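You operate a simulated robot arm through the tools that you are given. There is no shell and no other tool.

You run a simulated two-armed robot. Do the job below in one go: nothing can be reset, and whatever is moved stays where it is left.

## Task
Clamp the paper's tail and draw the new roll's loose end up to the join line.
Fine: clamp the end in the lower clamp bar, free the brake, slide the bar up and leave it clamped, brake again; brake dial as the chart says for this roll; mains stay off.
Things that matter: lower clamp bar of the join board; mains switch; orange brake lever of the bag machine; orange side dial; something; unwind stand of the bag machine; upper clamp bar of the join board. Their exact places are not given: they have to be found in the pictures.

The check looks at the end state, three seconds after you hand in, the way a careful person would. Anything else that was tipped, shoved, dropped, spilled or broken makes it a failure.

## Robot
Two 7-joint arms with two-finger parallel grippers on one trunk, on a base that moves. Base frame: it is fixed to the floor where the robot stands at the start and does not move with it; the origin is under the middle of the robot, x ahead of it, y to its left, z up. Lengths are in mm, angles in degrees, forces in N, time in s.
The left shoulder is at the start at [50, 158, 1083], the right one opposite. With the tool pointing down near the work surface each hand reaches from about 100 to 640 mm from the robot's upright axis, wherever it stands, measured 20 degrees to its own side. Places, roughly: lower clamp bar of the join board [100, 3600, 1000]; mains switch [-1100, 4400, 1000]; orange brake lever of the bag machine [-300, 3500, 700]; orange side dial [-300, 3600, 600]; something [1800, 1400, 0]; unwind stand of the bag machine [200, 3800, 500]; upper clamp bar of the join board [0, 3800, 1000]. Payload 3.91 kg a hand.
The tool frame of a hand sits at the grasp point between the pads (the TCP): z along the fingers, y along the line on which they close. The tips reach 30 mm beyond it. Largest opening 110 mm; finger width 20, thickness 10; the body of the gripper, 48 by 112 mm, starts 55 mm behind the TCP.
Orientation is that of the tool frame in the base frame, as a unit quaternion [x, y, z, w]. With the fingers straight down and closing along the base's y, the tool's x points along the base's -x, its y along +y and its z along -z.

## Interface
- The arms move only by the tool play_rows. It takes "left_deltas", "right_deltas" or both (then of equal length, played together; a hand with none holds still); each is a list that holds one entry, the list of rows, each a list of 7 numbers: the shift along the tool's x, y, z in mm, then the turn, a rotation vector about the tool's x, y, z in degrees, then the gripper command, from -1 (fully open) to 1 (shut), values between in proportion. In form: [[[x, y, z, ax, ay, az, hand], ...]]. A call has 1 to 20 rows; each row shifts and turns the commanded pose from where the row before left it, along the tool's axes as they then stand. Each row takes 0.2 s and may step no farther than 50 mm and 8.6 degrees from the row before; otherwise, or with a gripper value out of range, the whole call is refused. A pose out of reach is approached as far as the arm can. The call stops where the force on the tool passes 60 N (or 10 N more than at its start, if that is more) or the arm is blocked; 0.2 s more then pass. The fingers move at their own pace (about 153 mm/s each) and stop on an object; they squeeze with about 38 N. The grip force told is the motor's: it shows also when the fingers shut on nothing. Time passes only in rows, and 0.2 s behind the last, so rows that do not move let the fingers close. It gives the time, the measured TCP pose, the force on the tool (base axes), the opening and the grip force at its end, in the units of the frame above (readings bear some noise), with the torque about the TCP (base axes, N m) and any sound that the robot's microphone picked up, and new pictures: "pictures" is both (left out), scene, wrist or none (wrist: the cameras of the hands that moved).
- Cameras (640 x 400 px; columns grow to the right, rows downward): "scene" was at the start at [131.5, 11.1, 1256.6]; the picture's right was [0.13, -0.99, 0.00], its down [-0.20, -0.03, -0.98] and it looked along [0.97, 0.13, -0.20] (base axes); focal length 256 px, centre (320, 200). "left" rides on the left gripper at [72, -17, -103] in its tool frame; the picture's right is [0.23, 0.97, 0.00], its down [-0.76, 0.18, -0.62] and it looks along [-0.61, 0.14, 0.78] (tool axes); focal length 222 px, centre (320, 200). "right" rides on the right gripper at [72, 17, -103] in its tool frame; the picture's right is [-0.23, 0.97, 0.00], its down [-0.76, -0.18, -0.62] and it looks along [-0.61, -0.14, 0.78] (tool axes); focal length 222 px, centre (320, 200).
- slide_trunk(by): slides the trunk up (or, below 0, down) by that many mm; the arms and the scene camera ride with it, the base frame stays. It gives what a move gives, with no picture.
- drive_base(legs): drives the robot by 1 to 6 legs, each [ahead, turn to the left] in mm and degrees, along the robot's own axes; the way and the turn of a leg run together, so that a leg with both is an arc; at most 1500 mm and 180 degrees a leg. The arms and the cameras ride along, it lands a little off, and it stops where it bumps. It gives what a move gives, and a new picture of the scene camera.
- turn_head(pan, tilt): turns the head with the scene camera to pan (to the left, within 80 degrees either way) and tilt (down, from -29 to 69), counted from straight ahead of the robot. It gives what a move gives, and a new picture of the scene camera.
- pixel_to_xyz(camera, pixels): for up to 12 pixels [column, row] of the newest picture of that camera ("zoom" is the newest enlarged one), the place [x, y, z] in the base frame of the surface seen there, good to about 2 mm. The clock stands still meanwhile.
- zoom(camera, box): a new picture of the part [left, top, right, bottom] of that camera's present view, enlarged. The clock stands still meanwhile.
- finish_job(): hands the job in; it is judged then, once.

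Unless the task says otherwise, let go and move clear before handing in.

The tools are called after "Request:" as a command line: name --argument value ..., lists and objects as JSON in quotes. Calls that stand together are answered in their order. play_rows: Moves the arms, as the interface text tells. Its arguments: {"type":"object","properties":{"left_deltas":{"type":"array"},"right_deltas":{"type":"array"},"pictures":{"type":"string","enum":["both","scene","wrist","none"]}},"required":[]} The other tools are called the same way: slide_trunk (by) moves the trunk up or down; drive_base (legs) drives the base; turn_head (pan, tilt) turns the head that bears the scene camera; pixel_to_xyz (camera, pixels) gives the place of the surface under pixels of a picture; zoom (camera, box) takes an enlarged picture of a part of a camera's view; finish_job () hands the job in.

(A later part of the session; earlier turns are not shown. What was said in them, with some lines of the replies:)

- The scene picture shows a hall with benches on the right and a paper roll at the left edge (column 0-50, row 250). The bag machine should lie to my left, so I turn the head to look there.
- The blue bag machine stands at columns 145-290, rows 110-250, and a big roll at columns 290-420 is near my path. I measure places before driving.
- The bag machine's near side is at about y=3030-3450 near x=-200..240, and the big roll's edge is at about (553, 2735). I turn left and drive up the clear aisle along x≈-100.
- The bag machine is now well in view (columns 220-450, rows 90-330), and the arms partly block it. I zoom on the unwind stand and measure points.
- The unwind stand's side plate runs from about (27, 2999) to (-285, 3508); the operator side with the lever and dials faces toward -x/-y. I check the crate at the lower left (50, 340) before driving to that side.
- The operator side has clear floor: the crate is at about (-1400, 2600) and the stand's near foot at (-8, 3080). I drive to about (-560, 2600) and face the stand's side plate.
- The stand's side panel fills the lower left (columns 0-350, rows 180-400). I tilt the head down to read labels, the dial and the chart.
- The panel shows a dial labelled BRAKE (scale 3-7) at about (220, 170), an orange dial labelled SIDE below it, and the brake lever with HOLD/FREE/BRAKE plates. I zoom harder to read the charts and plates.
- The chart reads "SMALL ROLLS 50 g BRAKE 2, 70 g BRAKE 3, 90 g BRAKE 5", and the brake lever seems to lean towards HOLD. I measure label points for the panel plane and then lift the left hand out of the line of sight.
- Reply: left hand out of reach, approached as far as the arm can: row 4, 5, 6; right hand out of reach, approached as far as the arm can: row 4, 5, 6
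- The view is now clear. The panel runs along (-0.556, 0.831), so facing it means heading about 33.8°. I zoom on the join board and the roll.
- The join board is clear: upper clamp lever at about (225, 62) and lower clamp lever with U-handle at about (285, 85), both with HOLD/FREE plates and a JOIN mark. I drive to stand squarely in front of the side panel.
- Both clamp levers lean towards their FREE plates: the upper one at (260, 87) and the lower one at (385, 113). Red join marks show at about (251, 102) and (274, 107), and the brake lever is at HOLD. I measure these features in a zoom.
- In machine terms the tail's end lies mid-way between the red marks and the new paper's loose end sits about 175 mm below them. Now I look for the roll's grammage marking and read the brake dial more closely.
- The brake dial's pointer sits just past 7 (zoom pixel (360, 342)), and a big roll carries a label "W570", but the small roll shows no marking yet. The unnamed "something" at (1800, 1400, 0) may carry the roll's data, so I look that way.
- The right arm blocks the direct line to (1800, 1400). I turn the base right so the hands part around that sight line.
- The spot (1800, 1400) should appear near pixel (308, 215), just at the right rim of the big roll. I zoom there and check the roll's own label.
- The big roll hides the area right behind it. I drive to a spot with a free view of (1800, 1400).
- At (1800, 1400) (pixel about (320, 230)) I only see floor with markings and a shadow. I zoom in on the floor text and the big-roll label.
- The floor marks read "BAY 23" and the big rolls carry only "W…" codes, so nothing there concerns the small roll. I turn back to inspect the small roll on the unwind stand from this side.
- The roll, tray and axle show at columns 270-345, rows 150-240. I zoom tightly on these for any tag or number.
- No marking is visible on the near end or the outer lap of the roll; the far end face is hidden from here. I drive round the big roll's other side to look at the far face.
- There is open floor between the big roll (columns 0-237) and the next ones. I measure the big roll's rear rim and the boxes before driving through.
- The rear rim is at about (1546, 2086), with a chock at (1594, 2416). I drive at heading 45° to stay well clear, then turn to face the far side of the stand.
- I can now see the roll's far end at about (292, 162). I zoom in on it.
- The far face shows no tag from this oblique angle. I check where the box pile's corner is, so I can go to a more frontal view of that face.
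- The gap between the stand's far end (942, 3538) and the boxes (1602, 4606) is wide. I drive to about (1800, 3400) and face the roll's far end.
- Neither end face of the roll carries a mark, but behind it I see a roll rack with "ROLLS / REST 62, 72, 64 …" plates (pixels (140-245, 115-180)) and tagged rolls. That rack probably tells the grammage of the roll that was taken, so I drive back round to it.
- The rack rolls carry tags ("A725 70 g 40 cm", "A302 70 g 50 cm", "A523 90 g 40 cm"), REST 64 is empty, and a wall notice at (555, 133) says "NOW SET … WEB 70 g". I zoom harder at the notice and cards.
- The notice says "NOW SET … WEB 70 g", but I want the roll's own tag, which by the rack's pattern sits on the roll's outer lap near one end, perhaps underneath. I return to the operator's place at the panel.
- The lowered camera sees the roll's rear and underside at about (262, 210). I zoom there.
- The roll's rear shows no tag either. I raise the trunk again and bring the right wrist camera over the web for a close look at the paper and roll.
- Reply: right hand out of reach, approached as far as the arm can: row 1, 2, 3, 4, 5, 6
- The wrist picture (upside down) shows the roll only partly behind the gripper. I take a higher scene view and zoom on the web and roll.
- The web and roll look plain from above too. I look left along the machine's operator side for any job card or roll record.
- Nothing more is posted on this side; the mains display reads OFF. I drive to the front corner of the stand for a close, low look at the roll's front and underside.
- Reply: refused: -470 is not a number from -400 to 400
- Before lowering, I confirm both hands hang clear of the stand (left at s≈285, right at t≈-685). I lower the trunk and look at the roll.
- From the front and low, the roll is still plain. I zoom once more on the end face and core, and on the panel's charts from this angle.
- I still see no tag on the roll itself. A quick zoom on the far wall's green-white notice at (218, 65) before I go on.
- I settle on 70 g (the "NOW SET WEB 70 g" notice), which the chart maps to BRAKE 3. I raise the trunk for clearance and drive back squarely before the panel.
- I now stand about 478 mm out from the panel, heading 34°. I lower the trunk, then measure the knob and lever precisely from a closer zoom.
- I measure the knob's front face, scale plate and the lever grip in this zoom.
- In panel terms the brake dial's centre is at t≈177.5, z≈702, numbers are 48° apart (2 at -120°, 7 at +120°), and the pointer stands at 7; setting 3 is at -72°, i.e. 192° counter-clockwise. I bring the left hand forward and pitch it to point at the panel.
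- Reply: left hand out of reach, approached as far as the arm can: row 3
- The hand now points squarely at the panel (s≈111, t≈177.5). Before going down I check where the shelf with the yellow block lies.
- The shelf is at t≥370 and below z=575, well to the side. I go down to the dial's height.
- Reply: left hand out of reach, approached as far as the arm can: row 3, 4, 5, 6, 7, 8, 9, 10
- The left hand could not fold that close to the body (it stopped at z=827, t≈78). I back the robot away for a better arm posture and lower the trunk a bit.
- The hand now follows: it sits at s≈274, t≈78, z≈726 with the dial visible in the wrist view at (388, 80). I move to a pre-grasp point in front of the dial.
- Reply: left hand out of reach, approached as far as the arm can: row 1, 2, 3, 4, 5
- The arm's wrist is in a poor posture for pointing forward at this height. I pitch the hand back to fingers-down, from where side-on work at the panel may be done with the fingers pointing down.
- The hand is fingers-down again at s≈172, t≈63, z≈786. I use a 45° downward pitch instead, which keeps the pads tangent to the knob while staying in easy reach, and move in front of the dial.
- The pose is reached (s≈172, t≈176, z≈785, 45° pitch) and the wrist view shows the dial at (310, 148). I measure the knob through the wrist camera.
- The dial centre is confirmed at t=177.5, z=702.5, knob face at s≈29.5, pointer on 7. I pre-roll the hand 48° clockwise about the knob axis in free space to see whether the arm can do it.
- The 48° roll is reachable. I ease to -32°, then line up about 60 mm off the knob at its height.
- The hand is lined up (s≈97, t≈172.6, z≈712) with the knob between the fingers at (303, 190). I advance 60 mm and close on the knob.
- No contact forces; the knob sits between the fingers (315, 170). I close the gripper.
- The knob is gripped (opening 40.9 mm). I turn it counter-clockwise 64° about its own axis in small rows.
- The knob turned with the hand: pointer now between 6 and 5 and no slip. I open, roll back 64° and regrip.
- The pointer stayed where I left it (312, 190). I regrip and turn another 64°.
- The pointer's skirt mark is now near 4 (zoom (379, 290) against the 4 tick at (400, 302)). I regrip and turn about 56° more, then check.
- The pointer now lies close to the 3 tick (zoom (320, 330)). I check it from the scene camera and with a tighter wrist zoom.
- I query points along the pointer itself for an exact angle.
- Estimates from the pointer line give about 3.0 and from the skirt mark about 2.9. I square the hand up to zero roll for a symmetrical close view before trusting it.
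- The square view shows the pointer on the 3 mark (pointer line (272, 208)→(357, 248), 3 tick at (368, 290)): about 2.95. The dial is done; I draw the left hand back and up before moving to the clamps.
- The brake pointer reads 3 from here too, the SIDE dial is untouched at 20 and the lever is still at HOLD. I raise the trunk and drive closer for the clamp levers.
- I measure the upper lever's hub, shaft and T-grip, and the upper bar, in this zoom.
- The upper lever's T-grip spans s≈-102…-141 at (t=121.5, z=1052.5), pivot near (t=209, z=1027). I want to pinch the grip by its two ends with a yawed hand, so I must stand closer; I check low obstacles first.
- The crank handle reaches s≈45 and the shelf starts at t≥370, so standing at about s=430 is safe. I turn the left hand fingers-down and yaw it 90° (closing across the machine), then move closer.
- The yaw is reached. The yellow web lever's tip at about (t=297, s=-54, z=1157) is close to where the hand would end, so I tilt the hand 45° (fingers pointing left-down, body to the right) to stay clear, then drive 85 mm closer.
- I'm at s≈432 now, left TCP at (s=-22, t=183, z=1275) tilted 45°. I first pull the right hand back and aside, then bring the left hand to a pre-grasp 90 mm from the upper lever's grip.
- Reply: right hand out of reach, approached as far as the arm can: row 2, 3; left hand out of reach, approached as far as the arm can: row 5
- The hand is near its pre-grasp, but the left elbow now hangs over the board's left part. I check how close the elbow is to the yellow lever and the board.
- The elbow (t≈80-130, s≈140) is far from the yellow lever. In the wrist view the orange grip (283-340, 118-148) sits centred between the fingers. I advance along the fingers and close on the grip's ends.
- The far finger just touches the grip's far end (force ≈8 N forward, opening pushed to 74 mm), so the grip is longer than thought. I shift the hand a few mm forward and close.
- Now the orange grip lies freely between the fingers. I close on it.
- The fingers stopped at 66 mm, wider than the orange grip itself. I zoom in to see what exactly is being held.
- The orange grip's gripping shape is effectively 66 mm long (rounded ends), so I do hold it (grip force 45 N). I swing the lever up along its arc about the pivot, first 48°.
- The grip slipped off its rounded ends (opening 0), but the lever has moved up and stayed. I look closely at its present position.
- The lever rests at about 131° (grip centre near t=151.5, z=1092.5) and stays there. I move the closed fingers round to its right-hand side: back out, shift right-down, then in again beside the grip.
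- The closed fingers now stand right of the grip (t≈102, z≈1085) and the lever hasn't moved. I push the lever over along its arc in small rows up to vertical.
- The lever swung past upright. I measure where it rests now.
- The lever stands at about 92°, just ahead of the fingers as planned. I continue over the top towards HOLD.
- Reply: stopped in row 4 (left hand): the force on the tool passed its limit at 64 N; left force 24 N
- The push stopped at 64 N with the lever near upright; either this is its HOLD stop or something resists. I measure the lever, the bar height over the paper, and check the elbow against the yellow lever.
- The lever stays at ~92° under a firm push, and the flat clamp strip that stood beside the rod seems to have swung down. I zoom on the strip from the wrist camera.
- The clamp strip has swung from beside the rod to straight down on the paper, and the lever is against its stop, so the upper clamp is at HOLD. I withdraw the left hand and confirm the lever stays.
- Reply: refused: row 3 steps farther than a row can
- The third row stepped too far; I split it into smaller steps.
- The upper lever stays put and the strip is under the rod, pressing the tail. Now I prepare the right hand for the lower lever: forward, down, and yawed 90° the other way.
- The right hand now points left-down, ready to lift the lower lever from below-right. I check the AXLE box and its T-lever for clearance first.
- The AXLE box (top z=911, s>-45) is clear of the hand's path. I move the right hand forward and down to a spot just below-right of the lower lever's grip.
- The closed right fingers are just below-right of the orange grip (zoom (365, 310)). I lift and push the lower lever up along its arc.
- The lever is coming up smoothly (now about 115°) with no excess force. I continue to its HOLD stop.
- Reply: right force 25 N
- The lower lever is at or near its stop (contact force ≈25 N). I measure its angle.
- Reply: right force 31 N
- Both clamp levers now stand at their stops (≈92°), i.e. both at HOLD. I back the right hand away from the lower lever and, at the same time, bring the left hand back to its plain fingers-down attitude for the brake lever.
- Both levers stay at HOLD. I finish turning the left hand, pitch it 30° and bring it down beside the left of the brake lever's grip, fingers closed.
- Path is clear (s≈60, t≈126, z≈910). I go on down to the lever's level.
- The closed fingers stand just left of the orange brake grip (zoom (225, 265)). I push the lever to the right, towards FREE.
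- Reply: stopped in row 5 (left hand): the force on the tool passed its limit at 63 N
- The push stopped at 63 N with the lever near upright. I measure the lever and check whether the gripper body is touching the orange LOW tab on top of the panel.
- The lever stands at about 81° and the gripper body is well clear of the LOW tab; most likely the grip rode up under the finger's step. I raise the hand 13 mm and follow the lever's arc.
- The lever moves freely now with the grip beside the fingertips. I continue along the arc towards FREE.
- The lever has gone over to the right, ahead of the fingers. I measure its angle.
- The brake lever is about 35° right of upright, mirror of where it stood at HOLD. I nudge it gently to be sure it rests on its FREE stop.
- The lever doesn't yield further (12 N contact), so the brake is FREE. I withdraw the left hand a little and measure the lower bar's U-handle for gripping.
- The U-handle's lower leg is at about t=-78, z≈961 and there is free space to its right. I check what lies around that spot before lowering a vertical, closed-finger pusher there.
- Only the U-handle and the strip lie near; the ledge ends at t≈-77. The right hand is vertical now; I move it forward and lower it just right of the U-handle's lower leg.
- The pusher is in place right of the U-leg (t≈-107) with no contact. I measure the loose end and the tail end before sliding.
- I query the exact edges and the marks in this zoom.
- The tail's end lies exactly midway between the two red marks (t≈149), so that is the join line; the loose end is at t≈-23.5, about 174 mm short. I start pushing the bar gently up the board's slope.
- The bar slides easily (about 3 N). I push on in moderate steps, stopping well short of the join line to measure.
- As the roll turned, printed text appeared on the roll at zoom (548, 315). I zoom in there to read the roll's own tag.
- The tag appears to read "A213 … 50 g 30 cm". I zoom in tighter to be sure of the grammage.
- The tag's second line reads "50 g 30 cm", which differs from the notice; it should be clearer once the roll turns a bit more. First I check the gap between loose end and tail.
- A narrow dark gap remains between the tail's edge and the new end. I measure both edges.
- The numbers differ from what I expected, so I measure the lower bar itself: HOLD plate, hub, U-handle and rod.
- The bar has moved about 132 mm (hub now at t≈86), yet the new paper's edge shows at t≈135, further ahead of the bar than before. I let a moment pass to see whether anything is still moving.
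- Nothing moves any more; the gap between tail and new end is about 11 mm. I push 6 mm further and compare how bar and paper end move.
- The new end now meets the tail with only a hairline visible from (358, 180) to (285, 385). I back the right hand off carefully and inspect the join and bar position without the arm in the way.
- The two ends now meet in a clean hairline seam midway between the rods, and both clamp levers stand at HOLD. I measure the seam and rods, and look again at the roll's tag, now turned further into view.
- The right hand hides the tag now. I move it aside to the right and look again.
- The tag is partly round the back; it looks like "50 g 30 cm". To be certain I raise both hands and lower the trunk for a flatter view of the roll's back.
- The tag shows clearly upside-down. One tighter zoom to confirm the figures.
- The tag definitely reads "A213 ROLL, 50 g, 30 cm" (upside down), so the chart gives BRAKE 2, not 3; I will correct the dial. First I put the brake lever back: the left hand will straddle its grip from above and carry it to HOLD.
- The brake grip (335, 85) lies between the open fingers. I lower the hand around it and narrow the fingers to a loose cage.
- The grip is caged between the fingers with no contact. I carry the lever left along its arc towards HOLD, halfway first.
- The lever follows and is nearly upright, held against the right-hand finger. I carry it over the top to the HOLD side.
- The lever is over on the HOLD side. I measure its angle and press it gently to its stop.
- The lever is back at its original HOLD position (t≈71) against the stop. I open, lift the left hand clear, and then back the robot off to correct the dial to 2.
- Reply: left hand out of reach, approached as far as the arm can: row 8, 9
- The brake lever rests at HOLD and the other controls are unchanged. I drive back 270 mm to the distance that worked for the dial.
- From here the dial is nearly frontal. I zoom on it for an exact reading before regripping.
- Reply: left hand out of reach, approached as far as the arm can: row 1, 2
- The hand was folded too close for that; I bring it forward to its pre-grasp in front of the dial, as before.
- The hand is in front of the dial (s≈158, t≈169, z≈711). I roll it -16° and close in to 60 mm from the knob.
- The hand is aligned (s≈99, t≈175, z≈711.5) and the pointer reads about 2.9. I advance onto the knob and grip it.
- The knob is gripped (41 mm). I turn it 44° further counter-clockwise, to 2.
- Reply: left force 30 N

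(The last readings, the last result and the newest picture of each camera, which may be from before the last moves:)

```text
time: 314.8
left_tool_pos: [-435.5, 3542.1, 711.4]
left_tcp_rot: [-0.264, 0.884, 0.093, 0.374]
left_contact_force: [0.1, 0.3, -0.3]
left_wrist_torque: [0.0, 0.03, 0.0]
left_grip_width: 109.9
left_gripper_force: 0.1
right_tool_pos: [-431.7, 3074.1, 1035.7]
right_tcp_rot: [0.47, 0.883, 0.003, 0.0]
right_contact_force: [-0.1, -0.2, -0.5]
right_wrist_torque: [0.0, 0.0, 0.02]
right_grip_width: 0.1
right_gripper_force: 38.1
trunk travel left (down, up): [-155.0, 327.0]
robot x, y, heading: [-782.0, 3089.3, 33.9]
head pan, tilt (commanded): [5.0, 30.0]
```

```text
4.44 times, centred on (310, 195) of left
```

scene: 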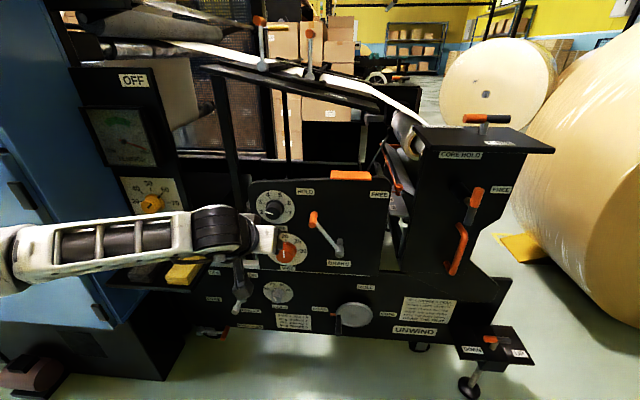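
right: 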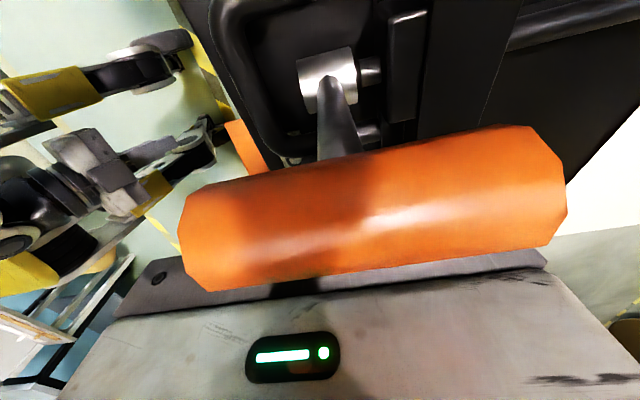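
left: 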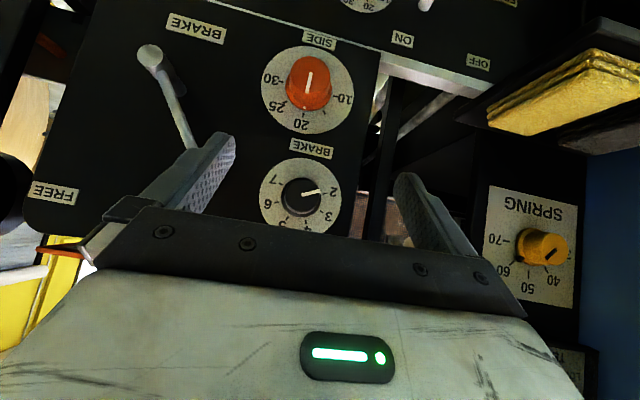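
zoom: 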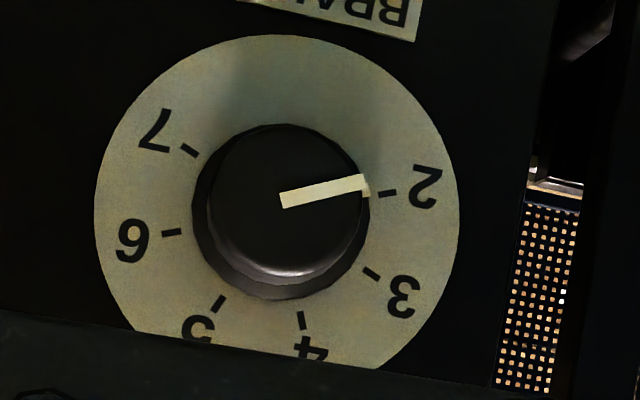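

The pointer now lies on the 2 tick (zoom tip (368, 185), tick (388, 193)). I withdraw the left hand and check everything from the scene camera.

Request:
play_rows --left_deltas '[[[18, 0, -42, 0, 0, 0, -1], [-10, 0, -43, 0, 0, 0, -1], [-18.8, 0, -43, 0, 0, 0, -1], [-18.8, 0, -43, 0, 0, 0, -1], [-18.8, 0, -43, 0, 0, 0, -1], [-18.8, 0, -43, 0, 0, 0, -1], [-18.8, 0, -43, 0, 0, 0, -1]]]' --pictures "scene"

Request:
zoom --camera "scene" --box '[240, 175, 360, 275]'

Request:
zoom --camera "scene" --box '[220, 0, 440, 140]'

```text
time: 316.4
left_tool_pos: [-573.2, 3466.6, 980.6]
left_tcp_rot: [-0.264, 0.884, 0.092, 0.374]
left_contact_force: [-0.1, -0.9, 0.2]
left_wrist_torque: [-0.02, -0.02, 0.03]
left_grip_width: 109.9
left_gripper_force: 0.0
right_tool_pos: [-432.3, 3074.9, 1035.4]
right_tcp_rot: [0.47, 0.883, 0.004, 0.0]
right_contact_force: [-0.5, -0.5, -0.6]
right_wrist_torque: [0.02, 0.0, 0.02]
right_grip_width: 0.1
right_gripper_force: 38.1
trunk travel left (down, up): [-155.0, 327.0]
robot x, y, heading: [-786.1, 3086.5, 33.8]
head pan, tilt (commanded): [5.0, 30.0]
```

scene: 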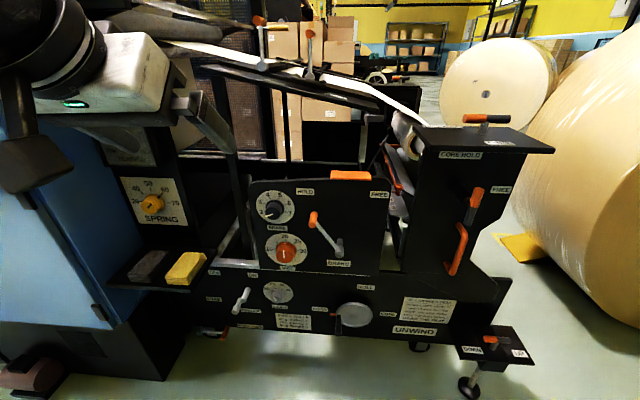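

```text
4.00 times, centred on (300, 225) of scene
```

zoom: 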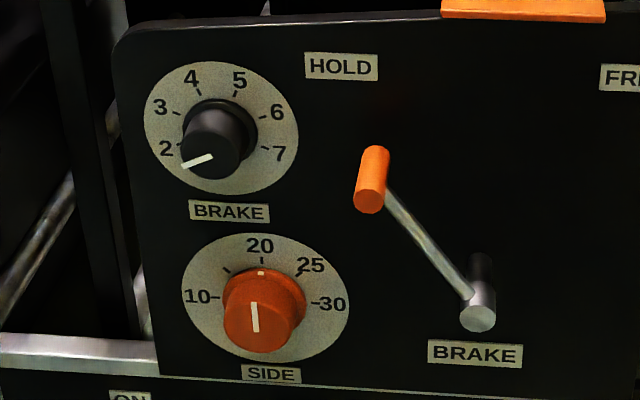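

```text
2.86 times, centred on (330, 70) of scene
```

zoom: 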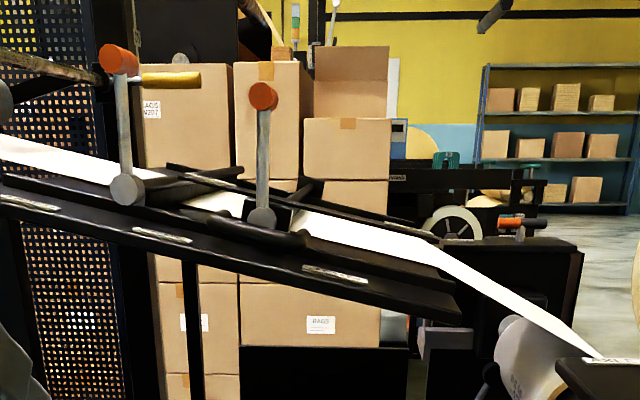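

The dial pointer is at 2, the SIDE dial still at 20, the brake lever at HOLD. I zoom tightly on the dial and then raise the trunk to inspect the join from above.

Request:
zoom --camera "scene" --box '[250, 185, 300, 230]'

Request:
slide_trunk --by 320

Request:
turn_head --pan 2 --tilt 38

Request:
zoom --camera "scene" --box '[230, 40, 390, 140]'

```text
8.89 times, centred on (275, 208) of scene
```

zoom: 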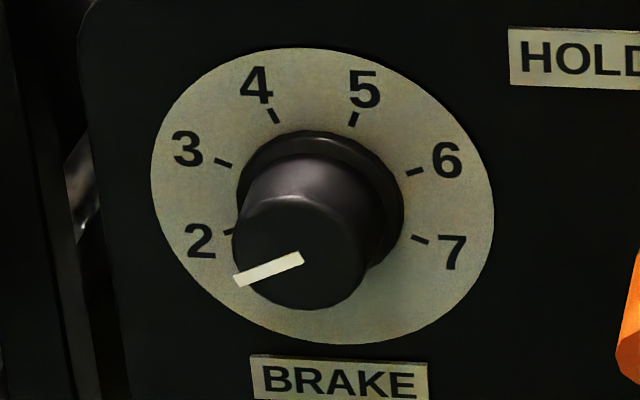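

```text
time: 319.6
left_tool_pos: [-571.9, 3467.1, 1299.8]
left_tcp_rot: [-0.265, 0.884, 0.093, 0.375]
left_contact_force: [-0.2, -0.9, 0.3]
left_wrist_torque: [-0.01, 0.0, 0.0]
left_grip_width: 110.0
left_gripper_force: 0.1
right_tool_pos: [-432.1, 3074.3, 1355.3]
right_tcp_rot: [0.47, 0.882, 0.002, 0.0]
right_contact_force: [0.1, 0.0, 0.3]
right_wrist_torque: [-0.03, 0.0, -0.01]
right_grip_width: 0.0
right_gripper_force: 37.5
trunk travel left (down, up): [-475.0, 7.0]
robot x, y, heading: [-782.4, 3086.1, 33.9]
head pan, tilt (commanded): [5.0, 30.0]
```

```text
time: 320.3
left_tool_pos: [-573.2, 3466.7, 1299.3]
left_tcp_rot: [-0.265, 0.884, 0.093, 0.374]
left_contact_force: [-0.6, 0.5, -0.1]
left_wrist_torque: [-0.03, 0.01, -0.04]
left_grip_width: 110.1
left_gripper_force: 0.0
right_tool_pos: [-433.5, 3074.1, 1356.5]
right_tcp_rot: [0.47, 0.883, 0.004, -0.001]
right_contact_force: [-0.2, -0.2, -0.5]
right_wrist_torque: [-0.01, 0.0, -0.02]
right_grip_width: 0.2
right_gripper_force: 37.3
trunk travel left (down, up): [-475.0, 7.0]
robot x, y, heading: [-782.5, 3088.3, 34.1]
head pan, tilt (commanded): [2.0, 38.0]
```

scene: 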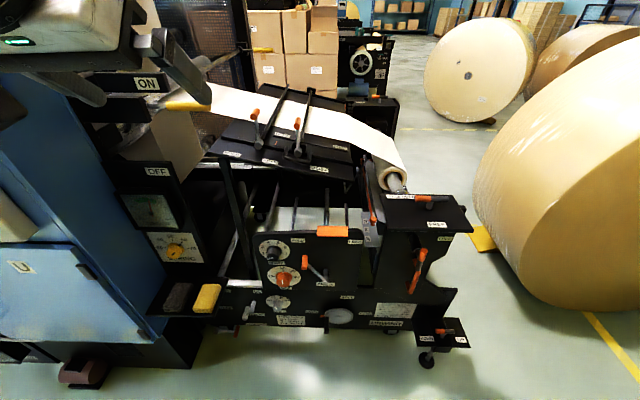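

```text
4.00 times, centred on (310, 90) of scene
```

zoom: 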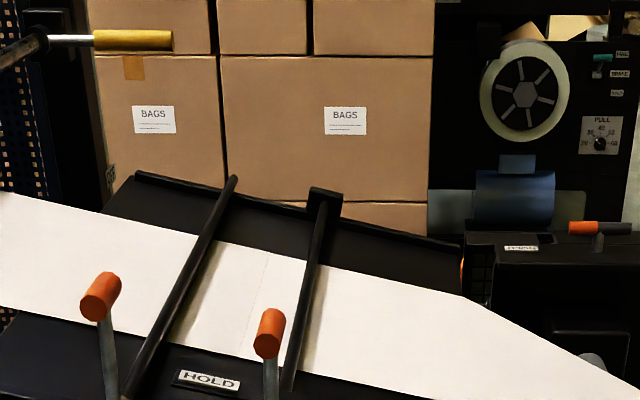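

The seam between tail and new end is tight at zoom (258, 300), both clamp levers and bar stand as left. I take a last close look at the seam, the levers and the surrounding controls.

Request:
zoom --camera "scene" --box '[270, 85, 330, 135]'

Request:
pixel_to_xyz --camera "zoom" --pixels '[[215, 300], [200, 300], [230, 300], [265, 160], [250, 160], [280, 160], [345, 250], [105, 250]]'

Request:
zoom --camera "scene" --box '[240, 215, 470, 375]'

Request:
zoom --camera "scene" --box '[200, 80, 360, 190]'

```text
8.00 times, centred on (300, 110) of scene
```

zoom: 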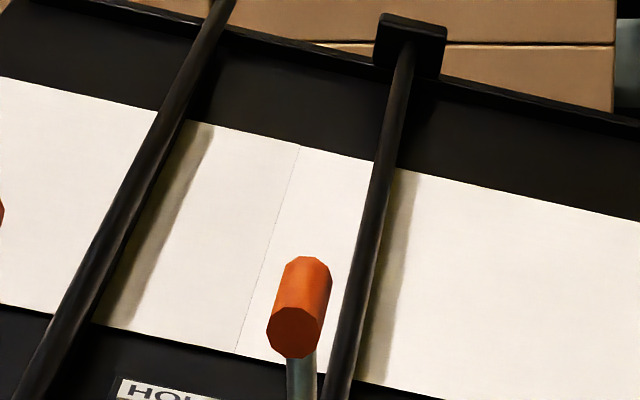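

```text
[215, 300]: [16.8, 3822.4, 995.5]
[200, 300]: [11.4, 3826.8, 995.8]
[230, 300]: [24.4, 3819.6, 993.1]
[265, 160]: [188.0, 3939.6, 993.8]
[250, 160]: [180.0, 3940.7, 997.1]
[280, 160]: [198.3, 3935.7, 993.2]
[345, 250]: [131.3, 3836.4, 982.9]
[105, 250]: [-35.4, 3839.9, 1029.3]
```

```text
2.50 times, centred on (355, 295) of scene
```

zoom: 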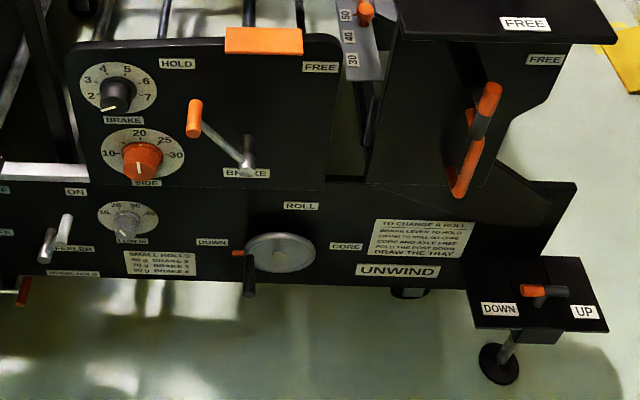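

```text
3.64 times, centred on (280, 135) of scene
```

zoom: 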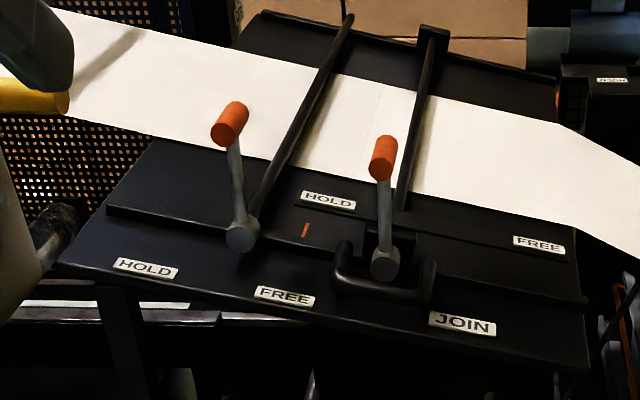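

The end state is as asked:

- **Upper clamp:** the lever is at HOLD on the tail.
- **Lower bar:** it is clamped and slid up, and the seam meets midway between the red marks.
- **Brake lever:** it is back at HOLD.
- **Brake dial:** it is at 2, because the roll's own tag reads 50 g.
- **Other controls:** the SIDE dial is still at 20 and the mains display last read OFF.

Both hands are clear, so I hand the job in.

Request:
finish_job

```text
The job is handed in.
```

The job is handed in: the tail is clamped and the new roll's end is drawn up to the join line. I haven't been told how the check turned out.

- **Tail:** the upper clamp bar's lever is at HOLD, pressing the tail.
- **New end:** it is clamped in the lower bar and slid up until it meets the tail in a hairline seam midway between the two red marks. The bar stays clamped.
- **Clamp levers:** I took the point where each lever stops, about upright, as HOLD. Both stopped there firmly, but the plates alone don't prove it.
- **Brake:** freed for the slide, then put back to HOLD.
- **Brake dial:** set to 2, to within about a tenth of a division. The wall notice says "WEB 70 g", so I first set 3. When the roll turned during the slide, its own tag came into view: "A213 ROLL 50 g 30 cm". The chart gives 2 for 50 g, so I corrected it.
- **Everything else:** the mains display read OFF each time I looked, and I never touched the switch. The SIDE dial is still at 20. I saw nothing else moved or knocked, and both hands are clear.
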